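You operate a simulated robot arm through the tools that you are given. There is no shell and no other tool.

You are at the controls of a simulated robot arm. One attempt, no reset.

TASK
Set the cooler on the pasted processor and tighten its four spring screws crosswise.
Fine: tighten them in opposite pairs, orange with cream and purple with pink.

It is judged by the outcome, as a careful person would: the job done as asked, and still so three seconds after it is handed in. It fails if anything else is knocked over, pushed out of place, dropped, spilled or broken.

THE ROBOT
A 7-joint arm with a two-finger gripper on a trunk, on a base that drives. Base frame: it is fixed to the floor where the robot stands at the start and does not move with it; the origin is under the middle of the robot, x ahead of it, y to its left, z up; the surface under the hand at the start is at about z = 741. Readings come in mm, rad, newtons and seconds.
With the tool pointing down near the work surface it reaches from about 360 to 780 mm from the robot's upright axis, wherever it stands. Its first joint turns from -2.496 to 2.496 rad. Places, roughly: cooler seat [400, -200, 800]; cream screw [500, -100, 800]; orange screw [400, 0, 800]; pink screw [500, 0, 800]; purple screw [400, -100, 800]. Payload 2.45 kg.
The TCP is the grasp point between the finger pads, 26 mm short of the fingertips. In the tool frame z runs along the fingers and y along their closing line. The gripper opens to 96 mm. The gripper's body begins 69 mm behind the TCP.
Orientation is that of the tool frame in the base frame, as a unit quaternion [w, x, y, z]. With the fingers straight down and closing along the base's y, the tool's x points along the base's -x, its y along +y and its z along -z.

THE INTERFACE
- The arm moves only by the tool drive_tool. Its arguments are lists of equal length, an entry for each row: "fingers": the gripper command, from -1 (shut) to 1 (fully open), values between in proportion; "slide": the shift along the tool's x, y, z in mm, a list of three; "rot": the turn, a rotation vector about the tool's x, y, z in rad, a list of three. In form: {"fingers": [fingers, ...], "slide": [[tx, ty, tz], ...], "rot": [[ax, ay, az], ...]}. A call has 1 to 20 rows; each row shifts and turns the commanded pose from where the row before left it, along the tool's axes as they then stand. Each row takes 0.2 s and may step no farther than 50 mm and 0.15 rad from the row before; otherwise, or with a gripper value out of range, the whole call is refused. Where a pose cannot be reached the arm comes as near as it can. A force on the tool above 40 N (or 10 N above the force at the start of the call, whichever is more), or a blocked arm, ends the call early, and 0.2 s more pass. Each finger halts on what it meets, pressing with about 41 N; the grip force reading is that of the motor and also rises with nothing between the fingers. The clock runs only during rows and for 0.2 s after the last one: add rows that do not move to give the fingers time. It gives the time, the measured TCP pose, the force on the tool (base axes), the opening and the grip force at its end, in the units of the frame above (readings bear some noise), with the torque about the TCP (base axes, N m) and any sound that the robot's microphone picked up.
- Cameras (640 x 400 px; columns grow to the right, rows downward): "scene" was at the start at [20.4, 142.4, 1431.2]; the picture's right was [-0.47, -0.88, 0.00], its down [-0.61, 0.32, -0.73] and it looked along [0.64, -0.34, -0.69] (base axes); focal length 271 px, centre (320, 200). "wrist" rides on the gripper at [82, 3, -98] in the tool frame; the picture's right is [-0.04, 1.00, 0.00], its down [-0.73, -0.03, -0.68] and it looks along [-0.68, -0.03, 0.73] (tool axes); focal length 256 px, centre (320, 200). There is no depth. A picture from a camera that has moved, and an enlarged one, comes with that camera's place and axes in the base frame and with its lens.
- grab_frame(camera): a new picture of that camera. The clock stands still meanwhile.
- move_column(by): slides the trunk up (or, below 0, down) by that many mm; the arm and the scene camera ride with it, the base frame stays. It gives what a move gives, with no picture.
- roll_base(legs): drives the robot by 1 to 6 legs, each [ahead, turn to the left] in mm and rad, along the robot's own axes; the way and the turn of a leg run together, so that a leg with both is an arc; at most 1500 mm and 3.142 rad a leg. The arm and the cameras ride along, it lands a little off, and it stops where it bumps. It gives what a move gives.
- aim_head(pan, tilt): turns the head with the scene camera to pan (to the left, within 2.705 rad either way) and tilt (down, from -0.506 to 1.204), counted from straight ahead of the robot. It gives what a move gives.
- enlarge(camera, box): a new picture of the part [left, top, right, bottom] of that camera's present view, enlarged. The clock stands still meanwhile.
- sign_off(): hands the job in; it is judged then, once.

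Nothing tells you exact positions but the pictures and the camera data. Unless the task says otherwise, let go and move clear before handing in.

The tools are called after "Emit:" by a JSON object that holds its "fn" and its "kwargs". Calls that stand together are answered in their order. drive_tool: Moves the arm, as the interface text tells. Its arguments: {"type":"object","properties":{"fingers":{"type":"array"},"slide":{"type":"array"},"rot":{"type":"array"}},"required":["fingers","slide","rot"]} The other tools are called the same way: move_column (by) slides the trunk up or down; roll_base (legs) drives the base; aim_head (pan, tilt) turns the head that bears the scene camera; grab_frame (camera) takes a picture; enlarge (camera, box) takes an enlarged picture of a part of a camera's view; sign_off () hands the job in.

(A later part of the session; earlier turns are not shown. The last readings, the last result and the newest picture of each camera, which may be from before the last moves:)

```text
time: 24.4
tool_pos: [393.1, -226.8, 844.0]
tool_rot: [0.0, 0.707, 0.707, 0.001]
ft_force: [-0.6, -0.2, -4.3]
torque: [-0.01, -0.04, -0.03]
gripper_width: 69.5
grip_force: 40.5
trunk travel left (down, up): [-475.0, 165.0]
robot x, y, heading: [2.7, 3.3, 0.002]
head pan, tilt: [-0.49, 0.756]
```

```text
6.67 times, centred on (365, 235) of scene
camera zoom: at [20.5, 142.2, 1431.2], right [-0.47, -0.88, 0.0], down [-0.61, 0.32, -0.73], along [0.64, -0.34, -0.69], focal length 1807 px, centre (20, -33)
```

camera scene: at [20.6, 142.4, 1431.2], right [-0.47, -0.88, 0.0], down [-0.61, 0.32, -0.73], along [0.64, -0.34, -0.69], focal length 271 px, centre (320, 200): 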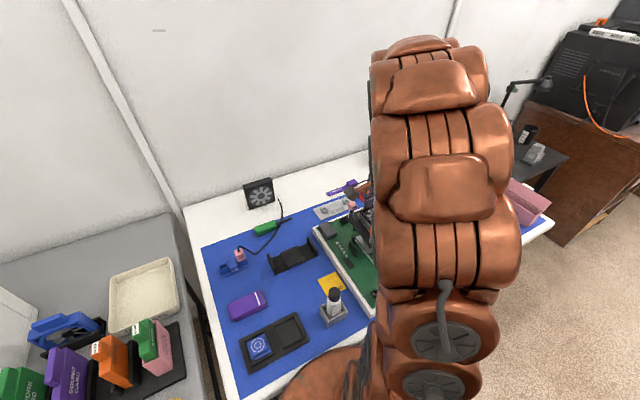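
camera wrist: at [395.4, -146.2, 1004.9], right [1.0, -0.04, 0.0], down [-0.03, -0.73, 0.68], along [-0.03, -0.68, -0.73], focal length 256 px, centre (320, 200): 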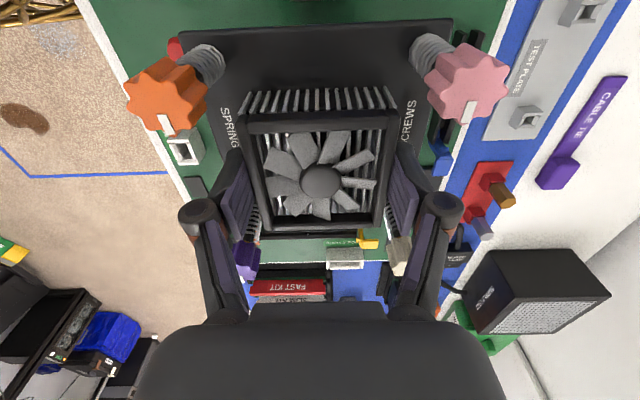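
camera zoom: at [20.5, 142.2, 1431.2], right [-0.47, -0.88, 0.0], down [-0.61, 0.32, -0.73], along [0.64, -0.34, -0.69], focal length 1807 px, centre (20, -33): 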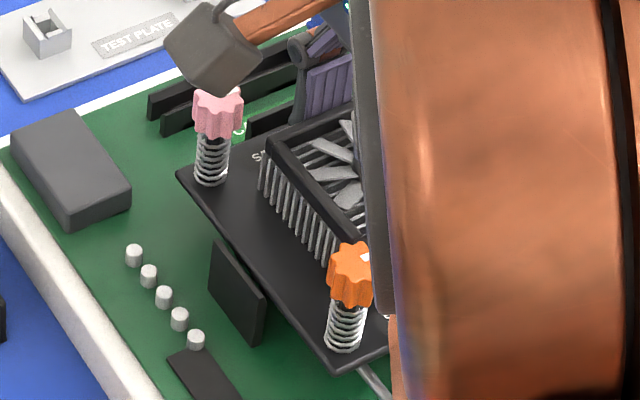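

Still free (weight only) and centred, with a 3.5 mm gap. I'll continue down until contact.

Emit:
{"fn": "drive_tool", "kwargs": {"fingers": [-1, -1, -1, -1], "slide": [[0, 0, 2], [0, 0, 2], [0, 0, 1], [0, 0, 0]], "rot": [[0, 0, 0], [0, 0, 0], [0, 0, 0], [0, 0, 0]]}}

Emit:
{"fn": "enlarge", "kwargs": {"camera": "wrist", "box": [160, 0, 480, 60]}}

Emit:
{"fn": "enlarge", "kwargs": {"camera": "scene", "box": [340, 205, 390, 265]}}

```text
time: 25.4
tool_pos: [393.1, -227.9, 840.9]
tool_rot: [0.002, 0.707, 0.708, 0.0]
ft_force: [-0.7, -0.1, 19.2]
torque: [-0.16, -0.17, 0.0]
gripper_width: 69.8
grip_force: 40.7
trunk travel left (down, up): [-475.0, 165.0]
robot x, y, heading: [3.4, 1.2, -0.001]
head pan, tilt: [-0.49, 0.756]
```

```text
2.00 times, centred on (320, 30) of wrist
camera zoom: at [396.0, -145.2, 938.3], right [1.0, -0.04, 0.0], down [-0.03, -0.73, 0.68], along [-0.02, -0.68, -0.73], focal length 512 px, centre (320, 540)
```

zoom: 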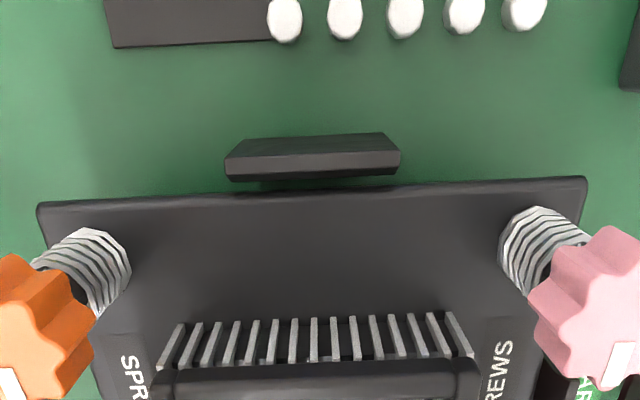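

```text
6.67 times, centred on (365, 235) of scene
camera zoom: at [19.7, 142.7, 1431.5], right [-0.47, -0.88, 0.0], down [-0.61, 0.32, -0.73], along [0.64, -0.34, -0.69], focal length 1807 px, centre (20, -33)
```

zoom: 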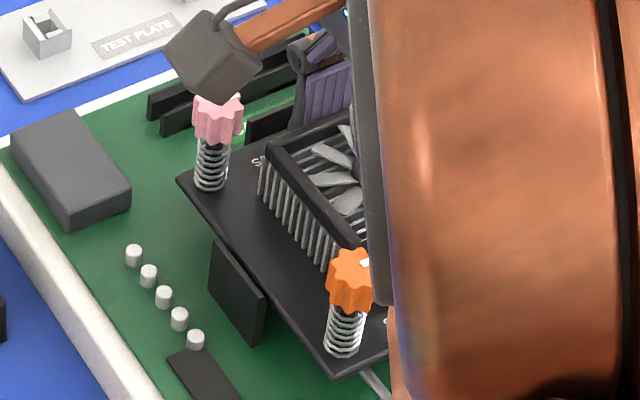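

Contact is at TCP z≈840 with 23 N, as expected for seating on the processor. I'll relieve the press slightly, open partly, and rise.

Emit:
{"fn": "drive_tool", "kwargs": {"fingers": [-1, -1, 0.7, 0.7, 0.7, 0.7], "slide": [[0, 0, -1.5], [0, 0, 0], [0, 0, 0], [0, 0, 0], [0, 0, 0], [0, 0, 0]], "rot": [[0, 0, 0], [0, 0, 0], [0, 0, 0], [0, 0, 0], [0, 0, 0], [0, 0, 0]]}}

Emit:
{"fn": "grab_frame", "kwargs": {"camera": "wrist"}}

Emit:
{"fn": "enlarge", "kwargs": {"camera": "scene", "box": [340, 205, 390, 265]}}

```text
time: 26.8
tool_pos: [392.5, -227.6, 841.5]
tool_rot: [0.0, 0.706, 0.708, 0.0]
ft_force: [0.4, 0.5, -0.9]
torque: [0.01, 0.03, 0.0]
gripper_width: 81.5
grip_force: 0.0
trunk travel left (down, up): [-475.0, 165.0]
robot x, y, heading: [-1.1, 1.2, -0.003]
head pan, tilt: [-0.49, 0.756]
```

```text
taken
camera wrist: at [395.9, -145.3, 938.9], right [1.0, -0.04, 0.0], down [-0.03, -0.73, 0.68], along [-0.03, -0.68, -0.73], focal length 256 px, centre (320, 200)
```

wrist: 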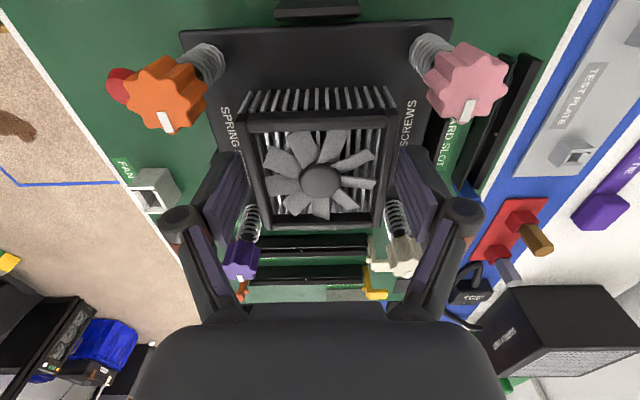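

```text
6.67 times, centred on (365, 235) of scene
camera zoom: at [20.4, 142.3, 1431.2], right [-0.47, -0.88, 0.0], down [-0.61, 0.32, -0.73], along [0.64, -0.34, -0.69], focal length 1807 px, centre (20, -33)
```

zoom: 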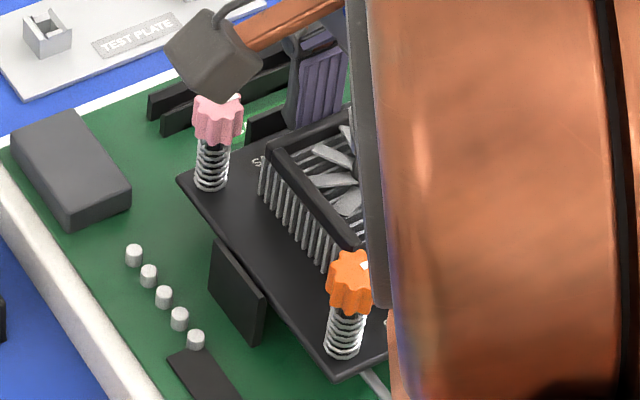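

The cooler sits steady between the fins with no load. I'll rise clear and move above the orange knob, near (343, -178), turning the hand for the grip.

Emit:
{"fn": "drive_tool", "kwargs": {"fingers": [0.7, 0.7, 0.7, 0.7, 0.7, 0.7, 0.7], "slide": [[0, 0, -10], [0, 0, -15], [0, 0, -20], [0, 0, -25], [0, 0, -25], [0, 0, -25], [0, 0, 0]], "rot": [[0, 0, 0], [0, 0, 0], [0, 0, 0], [0, 0, 0], [0, 0, 0], [0, 0, 0], [0, 0, 0]]}}

Emit:
{"fn": "enlarge", "kwargs": {"camera": "wrist", "box": [160, 0, 480, 200]}}

Emit:
{"fn": "enlarge", "kwargs": {"camera": "scene", "box": [330, 185, 410, 275]}}

```text
time: 28.4
tool_pos: [393.2, -227.5, 960.8]
tool_rot: [0.0, 0.707, 0.707, 0.0]
ft_force: [-0.2, 0.0, 0.1]
torque: [0.0, -0.02, 0.0]
gripper_width: 81.8
grip_force: 0.2
trunk travel left (down, up): [-475.0, 165.0]
robot x, y, heading: [0.2, 0.7, -0.0]
head pan, tilt: [-0.49, 0.756]
```

```text
2.00 times, centred on (320, 100) of wrist
camera zoom: at [396.3, -144.2, 1059.1], right [1.0, -0.04, 0.0], down [-0.03, -0.73, 0.68], along [-0.03, -0.68, -0.73], focal length 512 px, centre (320, 400)
```

zoom: 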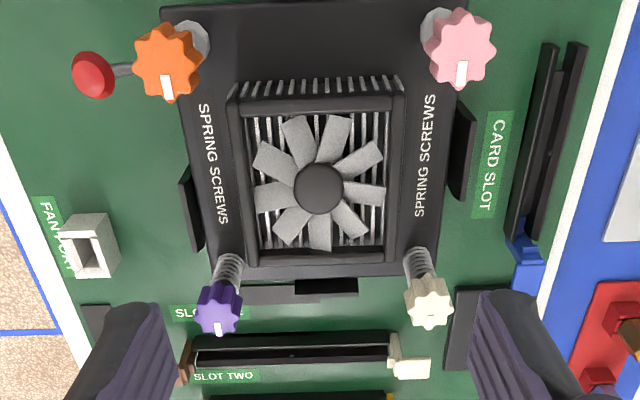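

```text
4.44 times, centred on (370, 230) of scene
camera zoom: at [20.4, 142.3, 1431.2], right [-0.47, -0.88, 0.0], down [-0.61, 0.32, -0.73], along [0.64, -0.34, -0.69], focal length 1204 px, centre (98, 67)
```

zoom: 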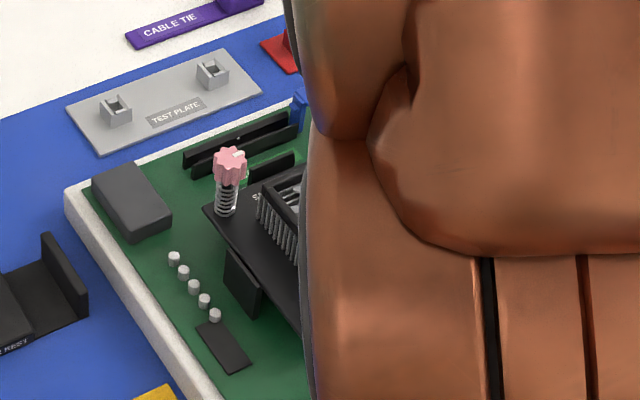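

The cooler sits centred between all four fins, with knob tops near z 852 at (342/442, -177/-277). I'll go above the orange knob, narrow the fingers and turn the hand -1.5 rad for a clockwise sweep clear of the tower.

Emit:
{"fn": "drive_tool", "kwargs": {"fingers": [0.3, 0, -0.06, -0.06, -0.06, -0.06, -0.06, -0.06, -0.06, -0.06, -0.06, -0.06, -0.06, -0.06], "slide": [[25, -25.5, 15], [25, -25.5, 15], [0, 0, 15], [0, 0, 0], [0, 0, 0], [0, 0, 0], [0, 0, 0], [0, 0, 0], [0, 0, 0], [0, 0, 0], [0, 0, 0], [0, 0, 0], [0, 0, 0], [0, 0, 0]], "rot": [[0, 0, 0], [0, 0, 0], [0, 0, 0], [0, 0, -0.15], [0, 0, -0.15], [0, 0, -0.15], [0, 0, -0.15], [0, 0, -0.15], [0, 0, -0.15], [0, 0, -0.15], [0, 0, -0.15], [0, 0, -0.15], [0, 0, -0.15], [0, 0, 0]]}}

Emit:
{"fn": "grab_frame", "kwargs": {"camera": "wrist"}}

Emit:
{"fn": "grab_frame", "kwargs": {"camera": "scene"}}

```text
time: 31.4
tool_pos: [341.3, -177.9, 917.5]
tool_rot: [0.0, 0.034, 0.999, -0.001]
ft_force: [-0.9, -0.2, 0.1]
torque: [0.04, 0.01, -0.02]
gripper_width: 45.1
grip_force: 0.1
trunk travel left (down, up): [-475.0, 165.0]
robot x, y, heading: [-3.7, 0.1, -0.002]
head pan, tilt: [-0.49, 0.756]
```

```text
taken
camera wrist: at [260.4, -167.7, 1014.2], right [0.11, 0.99, 0.0], down [0.73, -0.08, 0.68], along [0.67, -0.07, -0.73], focal length 256 px, centre (320, 200)
```

wrist: 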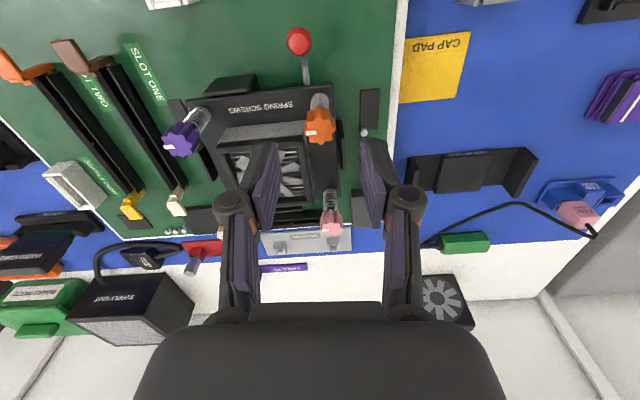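

```text
taken
camera scene: at [20.4, 142.3, 1431.2], right [-0.47, -0.88, 0.0], down [-0.61, 0.32, -0.73], along [0.64, -0.34, -0.69], focal length 271 px, centre (320, 200)
```

scene: 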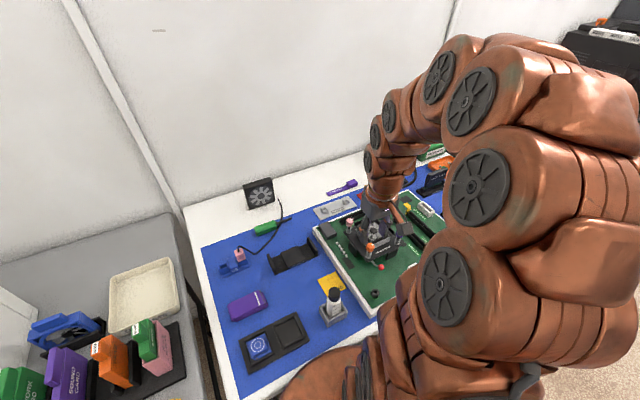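

The head camera now sees the cooler well. I'll zoom on the orange knob from both cameras.

Emit:
{"fn": "enlarge", "kwargs": {"camera": "wrist", "box": [240, 70, 400, 170]}}

Emit:
{"fn": "enlarge", "kwargs": {"camera": "scene", "box": [330, 200, 426, 260]}}

```text
4.00 times, centred on (320, 120) of wrist
camera zoom: at [260.4, -167.7, 1014.2], right [0.11, 0.99, 0.0], down [0.73, -0.08, 0.68], along [0.67, -0.07, -0.73], focal length 1024 px, centre (320, 520)
```

zoom: 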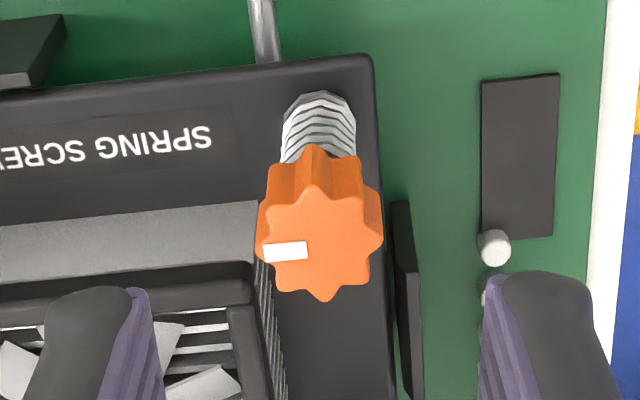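

```text
6.67 times, centred on (378, 230) of scene
camera zoom: at [20.4, 142.3, 1431.2], right [-0.47, -0.88, 0.0], down [-0.61, 0.32, -0.73], along [0.64, -0.34, -0.69], focal length 1807 px, centre (-67, 0)
```

zoom: 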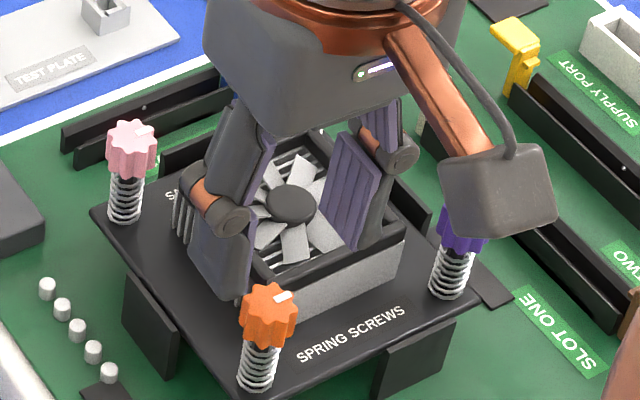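

Estimates agree on the orange knob axis near (342.4, -177.2). I'll lower to just above the knob and check the centring between the fingers.

Emit:
{"fn": "drive_tool", "kwargs": {"fingers": [-0.06, -0.06, -0.06, -0.06], "slide": [[0, 0.3, 12], [0, 0, 12], [0, 0, 10], [0, 0, 0]], "rot": [[0, 0, 0], [0, 0, 0], [0, 0, 0], [0, 0, 0]]}}

Emit:
{"fn": "enlarge", "kwargs": {"camera": "wrist", "box": [200, 80, 440, 230]}}

Emit:
{"fn": "enlarge", "kwargs": {"camera": "scene", "box": [330, 200, 426, 260]}}

```text
time: 32.4
tool_pos: [342.9, -176.7, 880.8]
tool_rot: [0.0, 0.035, 0.999, -0.001]
ft_force: [-0.3, 0.0, -0.2]
torque: [0.01, 0.01, 0.01]
gripper_width: 45.2
grip_force: 0.0
trunk travel left (down, up): [-475.0, 165.0]
robot x, y, heading: [-1.3, 0.6, 0.001]
head pan, tilt: [-0.49, 0.756]
```

```text
2.67 times, centred on (320, 155) of wrist
camera zoom: at [260.9, -167.5, 980.1], right [0.11, 0.99, 0.0], down [0.73, -0.08, 0.68], along [0.67, -0.08, -0.73], focal length 683 px, centre (320, 320)
```

zoom: 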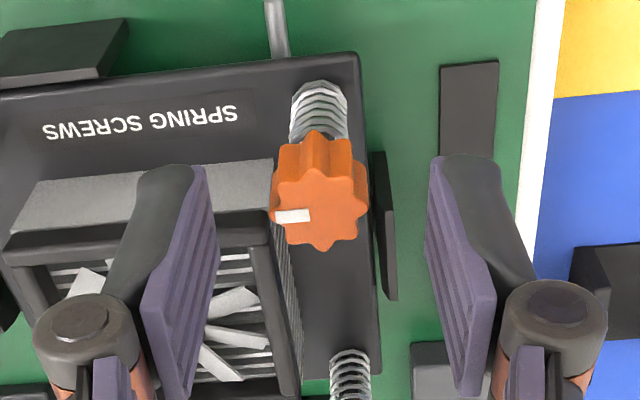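

```text
6.67 times, centred on (378, 230) of scene
camera zoom: at [20.4, 142.3, 1431.2], right [-0.47, -0.88, 0.0], down [-0.61, 0.32, -0.73], along [0.64, -0.34, -0.69], focal length 1807 px, centre (-67, 0)
```

zoom: 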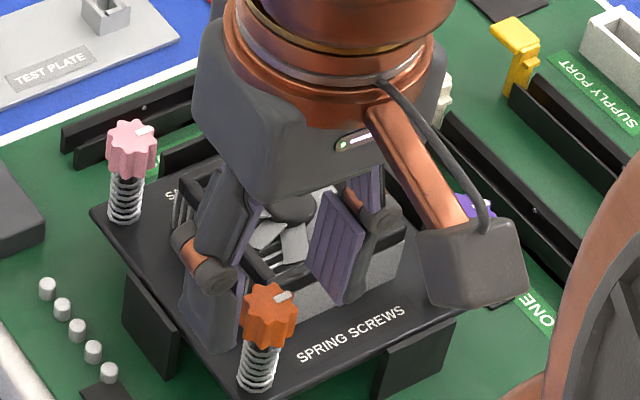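

The knob is centred across the fingers and perhaps 1–3 mm ahead in x. I'll shift 1.5 mm and lower around it to compare it directly with the pads.

Emit:
{"fn": "drive_tool", "kwargs": {"fingers": [-0.06, -0.06, -0.06, -0.06], "slide": [[-1.5, 0, 5], [0, 0, 5], [0, 0, 5], [0, 0, 0]], "rot": [[0, 0, 0], [0, 0, 0], [0, 0, 0], [0, 0, 0]]}}

Emit:
{"fn": "enlarge", "kwargs": {"camera": "wrist", "box": [240, 100, 400, 200]}}

Emit:
{"fn": "enlarge", "kwargs": {"camera": "scene", "box": [345, 225, 393, 260]}}

```text
time: 33.4
tool_pos: [342.8, -176.7, 866.6]
tool_rot: [0.001, 0.036, 0.999, 0.0]
ft_force: [-0.6, 0.3, -1.0]
torque: [0.01, -0.02, -0.01]
gripper_width: 45.1
grip_force: 0.1
trunk travel left (down, up): [-475.0, 165.0]
robot x, y, heading: [1.1, 0.5, 0.004]
head pan, tilt: [-0.49, 0.756]
```

```text
4.00 times, centred on (320, 150) of wrist
camera zoom: at [262.0, -167.4, 964.7], right [0.11, 0.99, 0.0], down [0.73, -0.08, 0.68], along [0.67, -0.08, -0.73], focal length 1024 px, centre (320, 400)
```

zoom: 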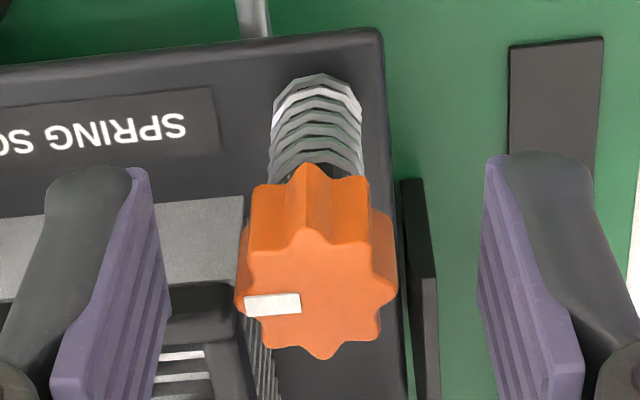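

```text
11.43 times, centred on (369, 242) of scene
camera zoom: at [20.4, 142.3, 1431.2], right [-0.47, -0.88, 0.0], down [-0.61, 0.32, -0.73], along [0.64, -0.34, -0.69], focal length 3097 px, centre (-240, -286)
```

zoom: 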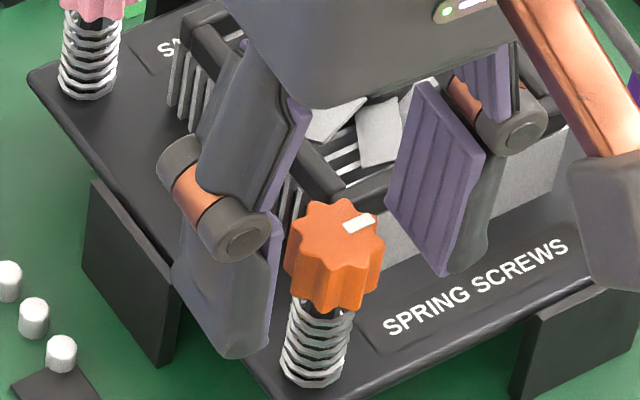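

The fingers straddle the knob within about a millimetre. I'll close on the orange knob.

Emit:
{"fn": "drive_tool", "kwargs": {"fingers": [-0.4, -1, -1, -1], "slide": [[0, 0, 1], [0, 0, 0], [0, 0, 0], [0, 0, 0]], "rot": [[0, 0, 0], [0, 0, 0], [0, 0, 0], [0, 0, 0]]}}

Emit:
{"fn": "enlarge", "kwargs": {"camera": "wrist", "box": [240, 100, 400, 200]}}

Emit:
{"fn": "enlarge", "kwargs": {"camera": "scene", "box": [330, 200, 426, 260]}}

```text
time: 34.4
tool_pos: [343.4, -176.8, 866.2]
tool_rot: [0.0, 0.034, 0.999, 0.0]
ft_force: [0.3, 0.0, 0.2]
torque: [0.02, 0.07, 0.01]
gripper_width: 19.2
grip_force: 41.2
trunk travel left (down, up): [-475.0, 165.0]
robot x, y, heading: [3.3, 1.9, 0.002]
head pan, tilt: [-0.49, 0.756]
```

```text
4.00 times, centred on (320, 150) of wrist
camera zoom: at [262.1, -167.5, 963.9], right [0.11, 0.99, 0.0], down [0.73, -0.08, 0.68], along [0.67, -0.08, -0.73], focal length 1024 px, centre (320, 400)
```

zoom: 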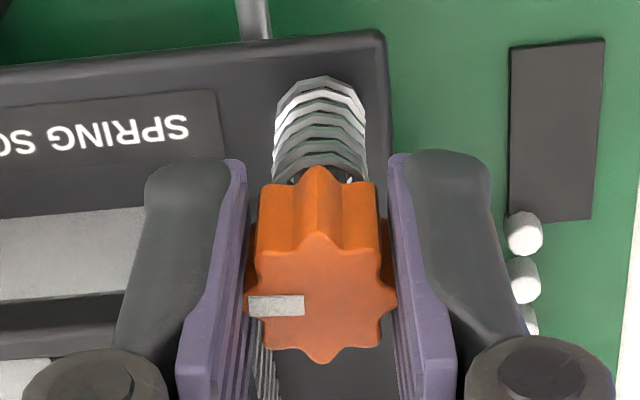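

```text
6.67 times, centred on (378, 230) of scene
camera zoom: at [20.4, 142.3, 1431.2], right [-0.47, -0.88, 0.0], down [-0.61, 0.32, -0.73], along [0.64, -0.34, -0.69], focal length 1807 px, centre (-67, 0)
```

zoom: 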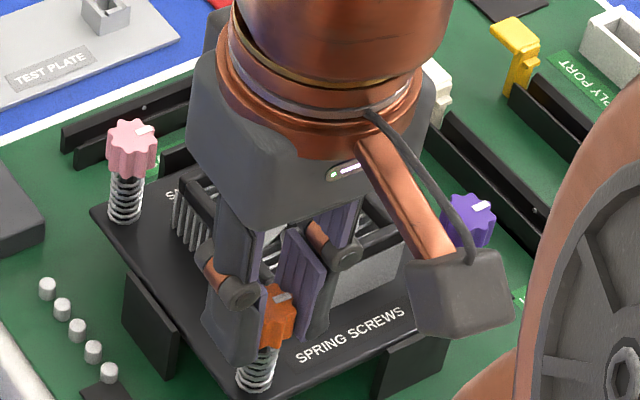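

The knob is gripped with no side force. I'll turn clockwise a little to feel the torque.

Emit:
{"fn": "drive_tool", "kwargs": {"fingers": [-1, -1, -1, -1], "slide": [[0, 0, 0], [0, 0, 0], [0, 0, 0], [0, 0, 0]], "rot": [[0, 0, 0.1], [0, 0, 0.1], [0, 0, 0.1], [0, 0, 0]]}}

Emit:
{"fn": "enlarge", "kwargs": {"camera": "wrist", "box": [240, 100, 400, 200]}}

Emit:
{"fn": "enlarge", "kwargs": {"camera": "scene", "box": [330, 200, 426, 260]}}

```text
time: 35.4
tool_pos: [344.6, -177.0, 865.5]
tool_rot: [0.0, 0.184, 0.983, 0.0]
ft_force: [0.6, -0.4, 0.0]
torque: [-0.07, -0.06, -0.02]
gripper_width: 19.2
grip_force: 40.6
trunk travel left (down, up): [-475.0, 165.0]
robot x, y, heading: [0.4, -1.3, 0.001]
head pan, tilt: [-0.49, 0.756]
```

```text
4.00 times, centred on (320, 150) of wrist
camera zoom: at [268.2, -143.8, 963.8], right [0.4, 0.92, 0.0], down [0.67, -0.29, 0.68], along [0.62, -0.27, -0.73], focal length 1024 px, centre (320, 400)
```

zoom: 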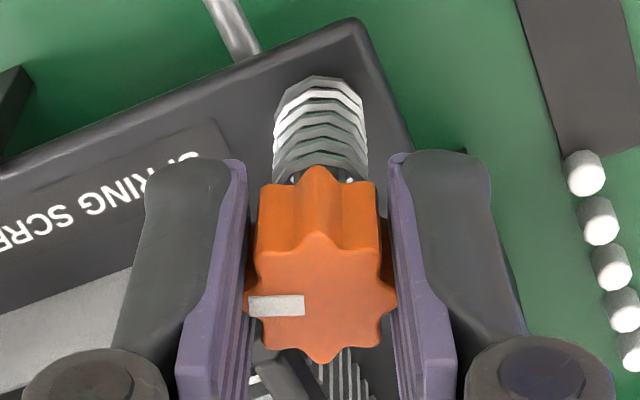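

```text
6.67 times, centred on (378, 230) of scene
camera zoom: at [20.4, 142.2, 1431.2], right [-0.47, -0.88, 0.0], down [-0.61, 0.32, -0.73], along [0.64, -0.34, -0.69], focal length 1807 px, centre (-67, 0)
```

zoom: 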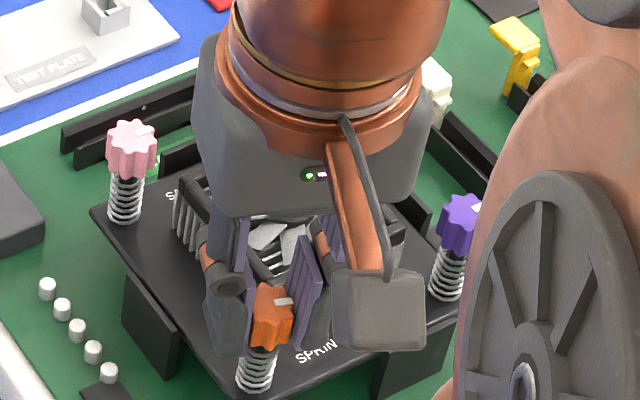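

The knob turns freely with the fingers. I'll continue clockwise through the rest of the sweep.

Emit:
{"fn": "drive_tool", "kwargs": {"fingers": [-1, -1, -1, -1, -1, -1, -1, -1, -1, -1, -1], "slide": [[0, 0, 0], [0, 0, 0], [0, 0, 0], [0, 0, 0], [0, 0, 0], [0, 0, 0], [0, 0, 0], [0, 0, 0], [0, 0, 0], [0, 0, 0], [0, 0, 0]], "rot": [[0, 0, 0.12], [0, 0, 0.12], [0, 0, 0.12], [0, 0, 0.12], [0, 0, 0.12], [0, 0, 0.12], [0, 0, 0.12], [0, 0, 0.12], [0, 0, 0.12], [0, 0, 0.12], [0, 0, 0]]}}

Emit:
{"fn": "enlarge", "kwargs": {"camera": "wrist", "box": [240, 100, 400, 200]}}

Emit:
{"fn": "enlarge", "kwargs": {"camera": "scene", "box": [330, 200, 426, 260]}}

```text
time: 37.8
tool_pos: [343.0, -177.3, 866.3]
tool_rot: [0.0, 0.708, 0.706, -0.001]
ft_force: [-2.4, 0.7, 6.5]
torque: [-0.11, 0.03, -0.01]
gripper_width: 19.0
grip_force: 41.4
trunk travel left (down, up): [-475.0, 165.0]
robot x, y, heading: [1.1, 0.5, -0.002]
head pan, tilt: [-0.49, 0.756]
```

```text
4.00 times, centred on (320, 150) of wrist
camera zoom: at [346.3, -94.9, 963.8], right [1.0, -0.04, 0.0], down [-0.03, -0.73, 0.68], along [-0.03, -0.68, -0.73], focal length 1024 px, centre (320, 400)
```

zoom: 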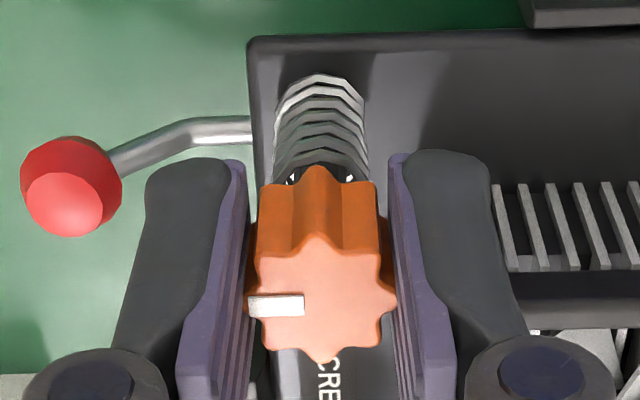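

```text
6.67 times, centred on (378, 230) of scene
camera zoom: at [20.1, 142.5, 1431.2], right [-0.47, -0.88, 0.0], down [-0.61, 0.32, -0.73], along [0.64, -0.34, -0.69], focal length 1807 px, centre (-67, 0)
```

zoom: 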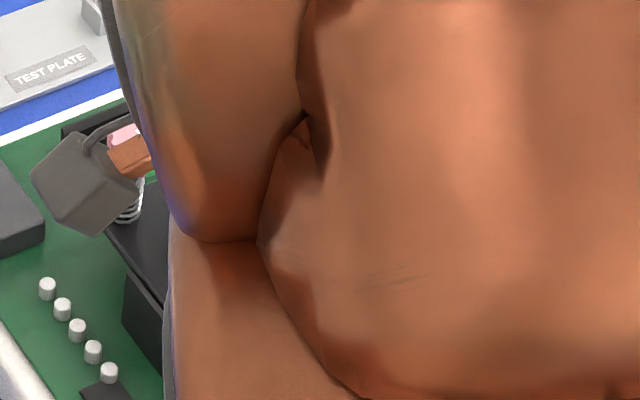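

About 1.5 rad so far with little resistance. I'll let go, rise, turn back and see whether the knob has held its turn.

Emit:
{"fn": "drive_tool", "kwargs": {"fingers": [-0.3, -0.3, -0.3, -0.3, -0.3], "slide": [[0, 0, 0], [0, 0, 0], [0, 0, -9], [0, 0, -9], [0, 0, 0]], "rot": [[0, 0, 0], [0, 0, 0], [0, 0, 0], [0, 0, 0], [0, 0, 0]]}}

Emit:
{"fn": "enlarge", "kwargs": {"camera": "wrist", "box": [200, 50, 440, 200]}}

```text
time: 39.0
tool_pos: [343.6, -176.8, 883.2]
tool_rot: [0.001, 0.707, 0.707, -0.001]
ft_force: [-0.8, -0.9, 0.5]
torque: [0.01, 0.0, 0.01]
gripper_width: 33.6
grip_force: 0.1
trunk travel left (down, up): [-475.0, 165.0]
robot x, y, heading: [-2.4, -0.3, 0.001]
head pan, tilt: [-0.49, 0.756]
```

```text
2.67 times, centred on (320, 125) of wrist
camera zoom: at [346.4, -94.9, 981.7], right [1.0, -0.04, 0.0], down [-0.03, -0.73, 0.68], along [-0.03, -0.68, -0.73], focal length 683 px, centre (320, 400)
```

zoom: 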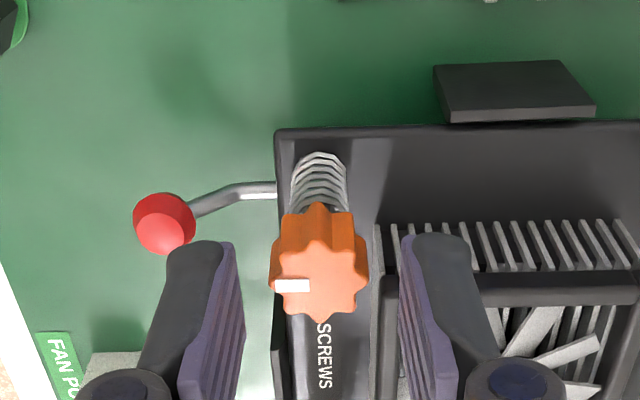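

The knob held its turn (mark now points to -x). I'll turn back above it, and regrip for a second sweep.

Emit:
{"fn": "drive_tool", "kwargs": {"fingers": [-0.3, -0.3, -0.3, -0.3, -0.3, -0.3, -0.3, -0.3, -0.3, -0.3, -0.3, -0.3, -0.3, -1, -1, -1], "slide": [[0, 0, 0], [0, 0, 0], [0, 0, 0], [0, 0, 0], [0, 0, 0], [0, 0, 0], [0, 0, 0], [0, 0, 0], [0, 0, 0], [0, 0, 0], [0, 0, 9], [0, 0, 9], [0, 0, 0], [0, 0, 0], [0, 0, 0], [0, 0, 0]], "rot": [[0, 0, -0.15], [0, 0, -0.15], [0, 0, -0.15], [0, 0, -0.15], [0, 0, -0.15], [0, 0, -0.15], [0, 0, -0.15], [0, 0, -0.15], [0, 0, -0.15], [0, 0, -0.15], [0, 0, 0], [0, 0, 0], [0, 0, 0], [0, 0, 0], [0, 0, 0], [0, 0, 0]]}}

Emit:
{"fn": "enlarge", "kwargs": {"camera": "wrist", "box": [240, 100, 400, 200]}}

Emit:
{"fn": "enlarge", "kwargs": {"camera": "scene", "box": [330, 200, 426, 260]}}

```text
time: 42.4
tool_pos: [344.7, -177.2, 865.7]
tool_rot: [0.0, 0.036, 0.999, 0.0]
ft_force: [1.2, 5.8, -1.2]
torque: [0.14, -0.15, 0.01]
gripper_width: 21.7
grip_force: 41.0
trunk travel left (down, up): [-475.0, 165.0]
robot x, y, heading: [1.4, -1.9, -0.002]
head pan, tilt: [-0.49, 0.756]
```

```text
4.00 times, centred on (320, 150) of wrist
camera zoom: at [262.3, -166.8, 963.9], right [0.11, 0.99, 0.0], down [0.73, -0.08, 0.68], along [0.67, -0.08, -0.73], focal length 1024 px, centre (320, 400)
```

zoom: 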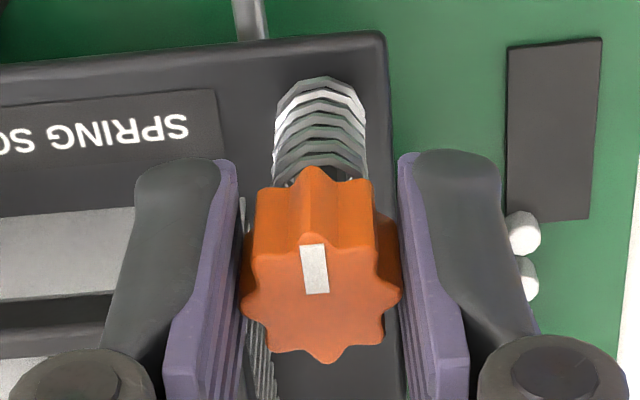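

```text
6.67 times, centred on (378, 230) of scene
camera zoom: at [20.5, 142.6, 1431.1], right [-0.47, -0.88, 0.0], down [-0.61, 0.32, -0.73], along [0.64, -0.34, -0.69], focal length 1807 px, centre (-67, 0)
```

zoom: 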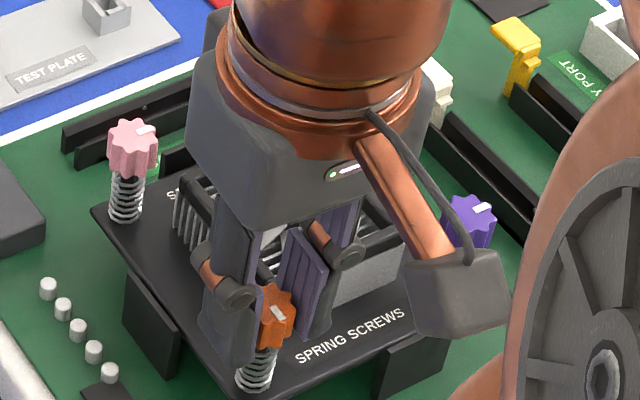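

Gripped again (on lobe tips). I'll turn a second 1.5 rad while watching torque and sound.

Emit:
{"fn": "drive_tool", "kwargs": {"fingers": [-1, -1, -1, -1, -1, -1], "slide": [[0, 0, 0], [0, 0, 0], [0, 0, 0], [0, 0, 0], [0, 0, 0], [0, 0, 0]], "rot": [[0, 0, 0.12], [0, 0, 0.12], [0, 0, 0.12], [0, 0, 0.12], [0, 0, 0.12], [0, 0, 0]]}}

Emit:
{"fn": "drive_tool", "kwargs": {"fingers": [-1, -1, -1, -1, -1, -1, -1, -1], "slide": [[0, 0, 0], [0, 0, 0], [0, 0, 0], [0, 0, 0], [0, 0, 0], [0, 0, 0], [0, 0, 0], [0, 0, 0]], "rot": [[0, 0, 0.13], [0, 0, 0.13], [0, 0, 0.13], [0, 0, 0.13], [0, 0, 0.13], [0, 0, 0.13], [0, 0, 0.12], [0, 0, 0]]}}

Emit:
{"fn": "enlarge", "kwargs": {"camera": "wrist", "box": [240, 100, 400, 200]}}

```text
time: 43.8
tool_pos: [344.4, -176.7, 866.0]
tool_rot: [0.0, 0.33, 0.944, 0.0]
ft_force: [2.7, 10.2, 0.2]
torque: [0.27, -0.02, -0.08]
gripper_width: 21.2
grip_force: 41.1
trunk travel left (down, up): [-475.0, 165.0]
robot x, y, heading: [1.0, -1.9, 0.001]
head pan, tilt: [-0.49, 0.756]
```

```text
time: 45.6
tool_pos: [342.4, -176.9, 865.7]
tool_rot: [0.0, 0.708, 0.706, 0.0]
ft_force: [-1.0, 1.1, 0.6]
torque: [-0.09, 0.04, -0.01]
gripper_width: 21.8
grip_force: 41.1
trunk travel left (down, up): [-475.0, 165.0]
robot x, y, heading: [-1.4, -2.4, -0.001]
head pan, tilt: [-0.49, 0.756]
```

```text
4.00 times, centred on (320, 150) of wrist
camera zoom: at [346.5, -94.6, 964.0], right [1.0, -0.04, 0.0], down [-0.03, -0.73, 0.68], along [-0.03, -0.68, -0.73], focal length 1024 px, centre (320, 400)
```

zoom: 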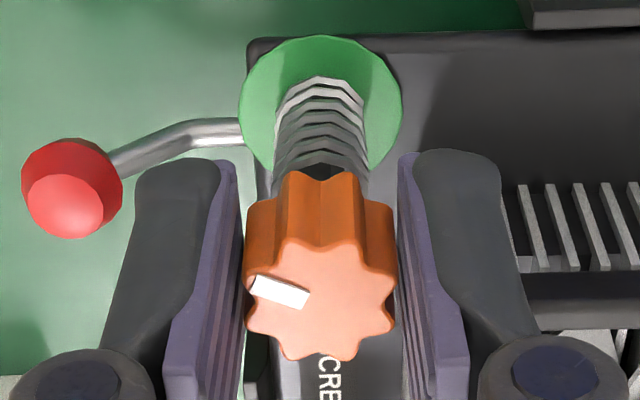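

A green disc lit up at the base of the orange screw, so it is tight. I'll release, rise and look at the whole cooler.

Emit:
{"fn": "drive_tool", "kwargs": {"fingers": [-0.3, -0.3, -0.3, -0.3, -0.3, -0.3, -0.3], "slide": [[0, 0, 0], [0, 0, 0], [0, 0, -9], [0, 0, -20], [0, 0, -30], [0, 0, -30], [0, 0, 0]], "rot": [[0, 0, 0], [0, 0, 0], [0, 0, 0], [0, 0, 0], [0, 0, 0], [0, 0, 0], [0, 0, 0]]}}

Emit:
{"fn": "grab_frame", "kwargs": {"camera": "wrist"}}

Emit:
{"fn": "enlarge", "kwargs": {"camera": "wrist", "box": [200, 0, 460, 160]}}

```text
time: 47.2
tool_pos: [344.1, -176.2, 955.3]
tool_rot: [0.001, 0.708, 0.707, 0.0]
ft_force: [0.0, -0.1, -0.8]
torque: [0.03, -0.02, -0.05]
gripper_width: 33.6
grip_force: 0.1
trunk travel left (down, up): [-475.0, 165.0]
robot x, y, heading: [-0.7, 4.6, 0.002]
head pan, tilt: [-0.49, 0.756]
```

```text
taken
camera wrist: at [347.0, -94.8, 1053.9], right [1.0, -0.04, 0.0], down [-0.03, -0.73, 0.68], along [-0.03, -0.68, -0.73], focal length 256 px, centre (320, 200)
```

wrist: 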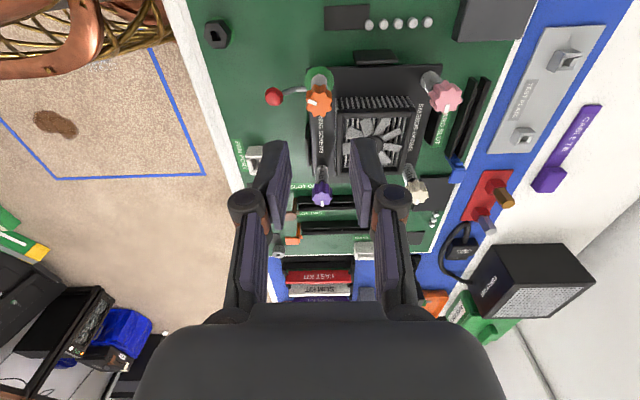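

```text
2.46 times, centred on (330, 80) of wrist
camera zoom: at [347.0, -94.8, 1053.9], right [1.0, -0.04, 0.0], down [-0.03, -0.73, 0.68], along [-0.03, -0.68, -0.73], focal length 630 px, centre (295, 495)
```

zoom: 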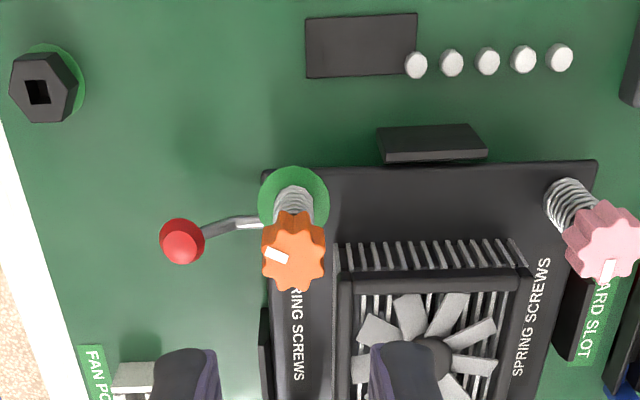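

The orange indicator stays lit. Next is cream, its opposite; I'll move above it near (442.5, -276.5).

Emit:
{"fn": "drive_tool", "kwargs": {"fingers": [-0.1, -0.1, -0.1, -0.1, -0.1, -0.1], "slide": [[-33.2, 33, 0], [-33.2, 33, 0], [-33.2, 32.8, 0], [0, 0, 15], [0, 0, 15], [0, 0, 0]], "rot": [[0, 0, 0], [0, 0, 0], [0, 0, 0], [0, 0, 0], [0, 0, 0], [0, 0, 0]]}}

Emit:
{"fn": "enlarge", "kwargs": {"camera": "wrist", "box": [160, 0, 480, 200]}}

```text
time: 48.6
tool_pos: [441.6, -276.9, 925.1]
tool_rot: [0.0, 0.708, 0.706, -0.001]
ft_force: [0.6, -0.4, 0.7]
torque: [0.04, 0.02, 0.02]
gripper_width: 43.2
grip_force: 0.0
trunk travel left (down, up): [-475.0, 165.0]
robot x, y, heading: [-3.7, -0.3, -0.003]
head pan, tilt: [-0.49, 0.756]
```

```text
2.00 times, centred on (320, 100) of wrist
camera zoom: at [444.8, -194.0, 1022.9], right [1.0, -0.04, 0.0], down [-0.03, -0.73, 0.68], along [-0.03, -0.68, -0.73], focal length 512 px, centre (320, 400)
```

zoom: 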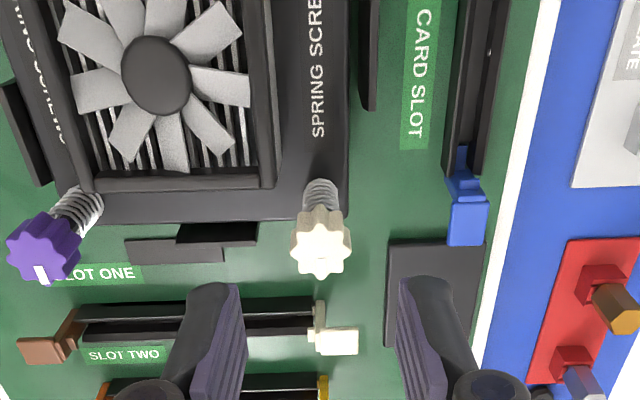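

Emit:
{"fn": "enlarge", "kwargs": {"camera": "wrist", "box": [280, 80, 360, 150]}}

```text
5.71 times, centred on (320, 115) of wrist
camera zoom: at [444.8, -194.0, 1022.9], right [1.0, -0.04, 0.0], down [-0.03, -0.73, 0.68], along [-0.03, -0.68, -0.73], focal length 1463 px, centre (320, 686)
```

zoom: 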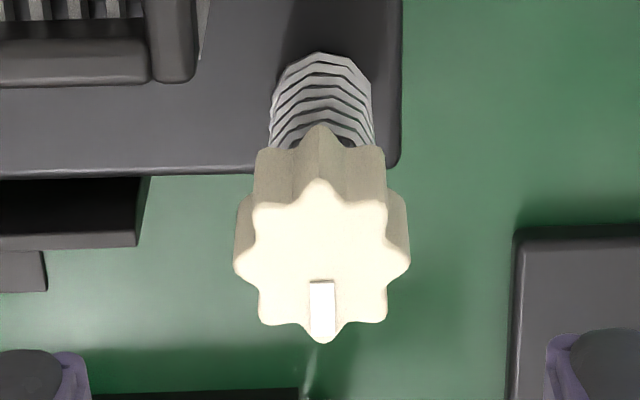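

Cream looks 1–2 mm farther toward -y than the hand. I'll shift 1.5 mm, turn the hand, come down a bit and check the y centring from the other side.

Emit:
{"fn": "drive_tool", "kwargs": {"fingers": [-0.1, -0.1, -0.1, -0.1, -0.1, -0.1, -0.1, -0.1, -0.1, -0.1, -0.1, -0.1, -0.1, -0.1], "slide": [[-1.5, 0.4, 0], [0, 0, 0], [0, 0, 0], [0, 0, 0], [0, 0, 0], [0, 0, 0], [0, 0, 0], [0, 0, 0], [0, 0, 0], [0, 0, 0], [0, 0, 14], [0, 0, 15], [0, 0, 14], [0, 0, 0]], "rot": [[0, 0, -0.15], [0, 0, -0.15], [0, 0, -0.15], [0, 0, -0.15], [0, 0, -0.15], [0, 0, -0.15], [0, 0, -0.15], [0, 0, -0.15], [0, 0, -0.15], [0, 0, -0.15], [0, 0, 0], [0, 0, 0], [0, 0, 0], [0, 0, 0]]}}

Emit:
{"fn": "enlarge", "kwargs": {"camera": "wrist", "box": [240, 100, 400, 200]}}

Emit:
{"fn": "enlarge", "kwargs": {"camera": "scene", "box": [330, 200, 426, 260]}}

```text
time: 51.6
tool_pos: [442.9, -277.8, 881.3]
tool_rot: [0.001, 0.037, 0.999, -0.001]
ft_force: [-0.4, 0.3, 0.0]
torque: [-0.01, -0.01, -0.01]
gripper_width: 43.0
grip_force: 0.1
trunk travel left (down, up): [-475.0, 165.0]
robot x, y, heading: [1.5, -0.9, 0.008]
head pan, tilt: [-0.49, 0.756]
```

```text
4.00 times, centred on (320, 150) of wrist
camera zoom: at [361.0, -268.1, 980.2], right [0.11, 0.99, 0.0], down [0.73, -0.08, 0.68], along [0.67, -0.08, -0.73], focal length 1024 px, centre (320, 400)
```

zoom: 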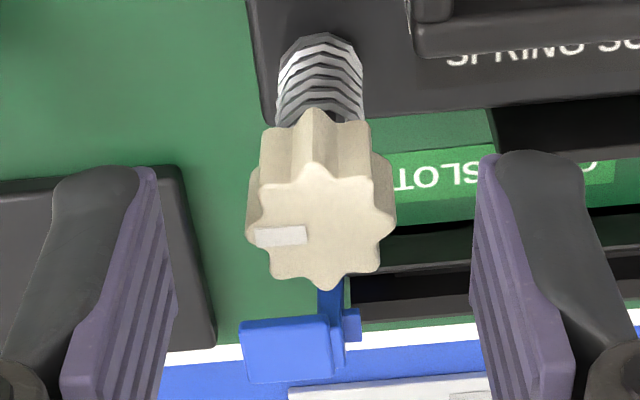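

```text
6.67 times, centred on (378, 230) of scene
camera zoom: at [20.4, 142.4, 1431.2], right [-0.47, -0.88, 0.0], down [-0.61, 0.32, -0.73], along [0.64, -0.34, -0.69], focal length 1807 px, centre (-67, 0)
```

zoom: 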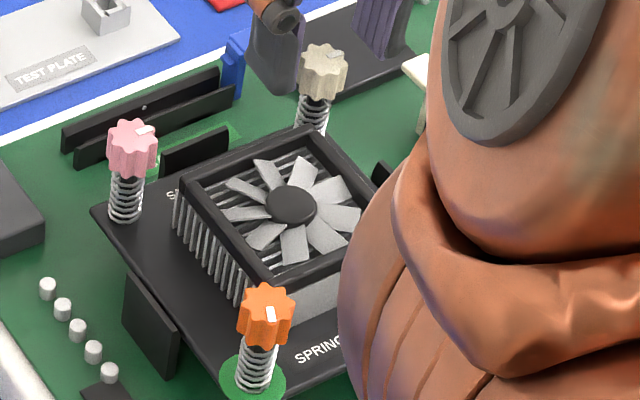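

Cream is centred within about half a millimetre. I'll lower, close and turn the first 1.5 rad.

Emit:
{"fn": "drive_tool", "kwargs": {"fingers": [-0.1, -0.1, -0.1, -0.1, -0.4, -1, -1, -1], "slide": [[-0.5, 0.5, 5], [0, 0, 5], [0, 0, 5], [0, 0, 0], [0, 0, 0], [0, 0, 0], [0, 0, 0], [0, 0, 0]], "rot": [[0, 0, 0], [0, 0, 0], [0, 0, 0], [0, 0, 0], [0, 0, 0], [0, 0, 0], [0, 0, 0], [0, 0, 0]]}}

Emit:
{"fn": "enlarge", "kwargs": {"camera": "wrist", "box": [240, 100, 400, 200]}}

Emit:
{"fn": "enlarge", "kwargs": {"camera": "scene", "box": [330, 200, 426, 260]}}

```text
time: 53.4
tool_pos: [442.4, -278.2, 866.5]
tool_rot: [0.0, 0.037, 0.999, 0.0]
ft_force: [-0.6, -3.3, 0.5]
torque: [-0.05, 0.15, -0.01]
gripper_width: 19.0
grip_force: 41.0
trunk travel left (down, up): [-475.0, 165.0]
robot x, y, heading: [0.4, 5.1, 0.002]
head pan, tilt: [-0.49, 0.756]
```

```text
4.00 times, centred on (320, 150) of wrist
camera zoom: at [361.3, -268.0, 964.7], right [0.11, 0.99, 0.0], down [0.73, -0.08, 0.68], along [0.67, -0.08, -0.73], focal length 1024 px, centre (320, 400)
```

zoom: 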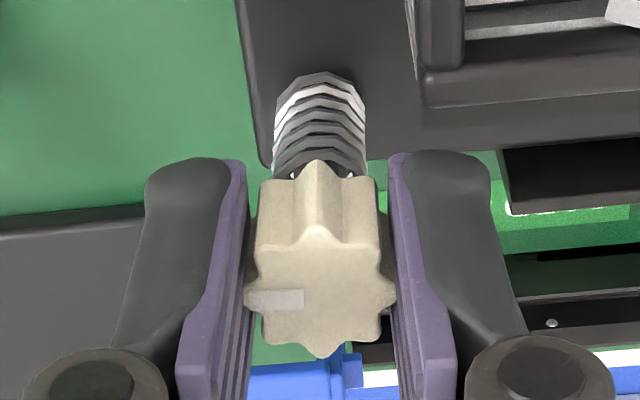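

```text
6.67 times, centred on (378, 230) of scene
camera zoom: at [20.3, 142.2, 1431.2], right [-0.47, -0.88, 0.0], down [-0.61, 0.32, -0.73], along [0.64, -0.34, -0.69], focal length 1807 px, centre (-67, 0)
```

zoom: 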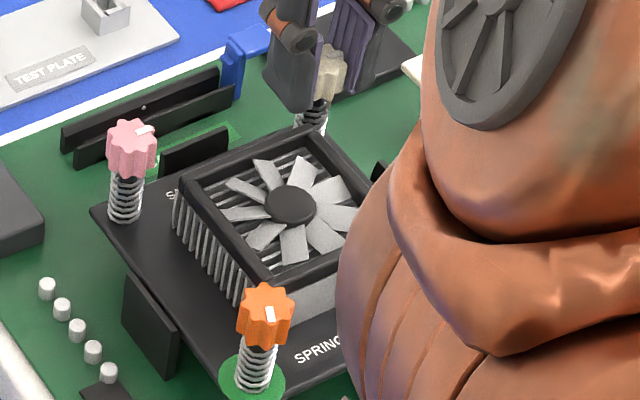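

Emit:
{"fn": "drive_tool", "kwargs": {"fingers": [-1, -1, -1, -1, -1, -1, -1, -1, -1, -1, -1, -1, -1], "slide": [[0, 0, 0], [0, 0, 0], [0, 0, 0], [0, 0, 0], [0, 0, 0], [0, 0, 0], [0, 0, 0], [0, 0, 0], [0, 0, 0], [0, 0, 0], [0, 0, 0], [0, 0, 0], [0, 0, 0]], "rot": [[0, 0, 0.125], [0, 0, 0.125], [0, 0, 0.125], [0, 0, 0.125], [0, 0, 0.125], [0, 0, 0.125], [0, 0, 0.125], [0, 0, 0.125], [0, 0, 0.125], [0, 0, 0.125], [0, 0, 0.125], [0, 0, 0.125], [0, 0, 0]]}}

Emit:
{"fn": "enlarge", "kwargs": {"camera": "wrist", "box": [240, 100, 400, 200]}}

```text
time: 56.2
tool_pos: [441.9, -278.0, 865.7]
tool_rot: [-0.001, 0.708, 0.706, -0.001]
ft_force: [-18.3, -9.3, -6.0]
torque: [-0.28, 0.4, 0.01]
gripper_width: 19.0
grip_force: 41.5
trunk travel left (down, up): [-475.0, 165.0]
robot x, y, heading: [-1.5, -1.2, -0.003]
head pan, tilt: [-0.49, 0.756]
```

```text
4.00 times, centred on (320, 150) of wrist
camera zoom: at [445.2, -196.7, 964.7], right [1.0, -0.04, 0.0], down [-0.03, -0.73, 0.68], along [-0.03, -0.68, -0.73], focal length 1024 px, centre (320, 400)
```

zoom: 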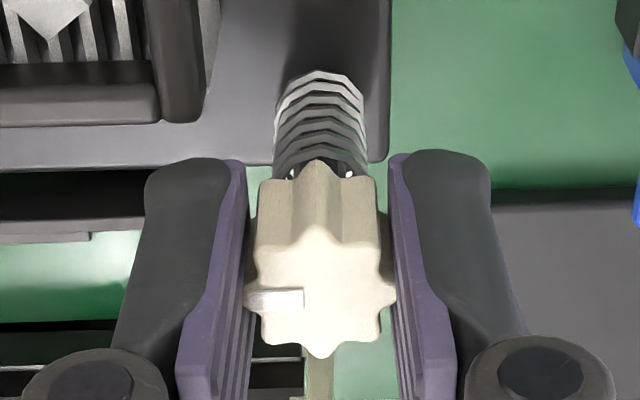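

The knob turned 1.5 rad, with some side load suggesting my axis is about 1 mm off. I'll release, correct by (-1, -0.5) mm, turn back and regrip.

Emit:
{"fn": "drive_tool", "kwargs": {"fingers": [-0.3, -0.3, -0.3, -0.3, -0.3, -0.3, -0.3, -0.3, -0.3, -0.3, -0.3, -0.3, -0.3, -0.3, -0.3, -0.3, -0.3, -1, -1, -1], "slide": [[0, 0, 0], [0, 0, 0], [0, 0, -9], [-0.5, -1, -9], [0, 0, 0], [0, 0, 0], [0, 0, 0], [0, 0, 0], [0, 0, 0], [0, 0, 0], [0, 0, 0], [0, 0, 0], [0, 0, 0], [0, 0, 0], [0, 0, 9], [0, 0, 9], [0, 0, 0], [0, 0, 0], [0, 0, 0], [0, 0, 0]], "rot": [[0, 0, 0], [0, 0, 0], [0, 0, 0], [0, 0, 0], [0, 0, -0.15], [0, 0, -0.15], [0, 0, -0.15], [0, 0, -0.15], [0, 0, -0.15], [0, 0, -0.15], [0, 0, -0.15], [0, 0, -0.15], [0, 0, -0.15], [0, 0, -0.15], [0, 0, 0], [0, 0, 0], [0, 0, 0], [0, 0, 0], [0, 0, 0], [0, 0, 0]]}}

Emit:
{"fn": "enlarge", "kwargs": {"camera": "wrist", "box": [240, 100, 400, 200]}}

Emit:
{"fn": "enlarge", "kwargs": {"camera": "scene", "box": [330, 200, 426, 260]}}

```text
time: 60.4
tool_pos: [442.2, -277.8, 867.6]
tool_rot: [-0.001, 0.036, 0.999, 0.0]
ft_force: [-1.3, 7.5, 0.7]
torque: [0.17, -0.03, 0.01]
gripper_width: 21.8
grip_force: 41.2
trunk travel left (down, up): [-475.0, 165.0]
robot x, y, heading: [-2.9, -1.7, 0.001]
head pan, tilt: [-0.49, 0.756]
```

```text
4.00 times, centred on (320, 150) of wrist
camera zoom: at [360.6, -268.1, 965.0], right [0.11, 0.99, 0.0], down [0.73, -0.08, 0.68], along [0.67, -0.08, -0.73], focal length 1024 px, centre (320, 400)
```

zoom: 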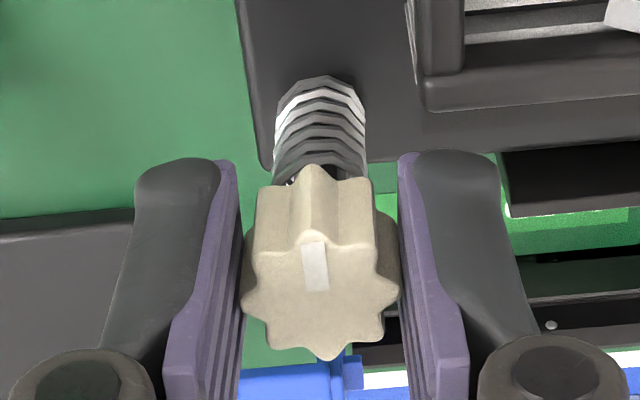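

```text
6.67 times, centred on (378, 230) of scene
camera zoom: at [20.3, 142.7, 1431.1], right [-0.47, -0.88, 0.0], down [-0.61, 0.32, -0.73], along [0.64, -0.34, -0.69], focal length 1807 px, centre (-67, 0)
```

zoom: 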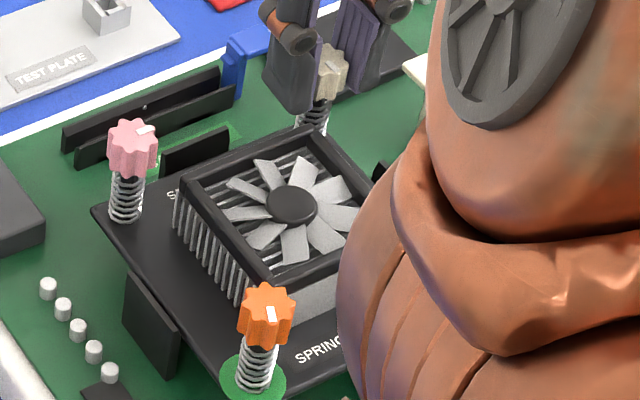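

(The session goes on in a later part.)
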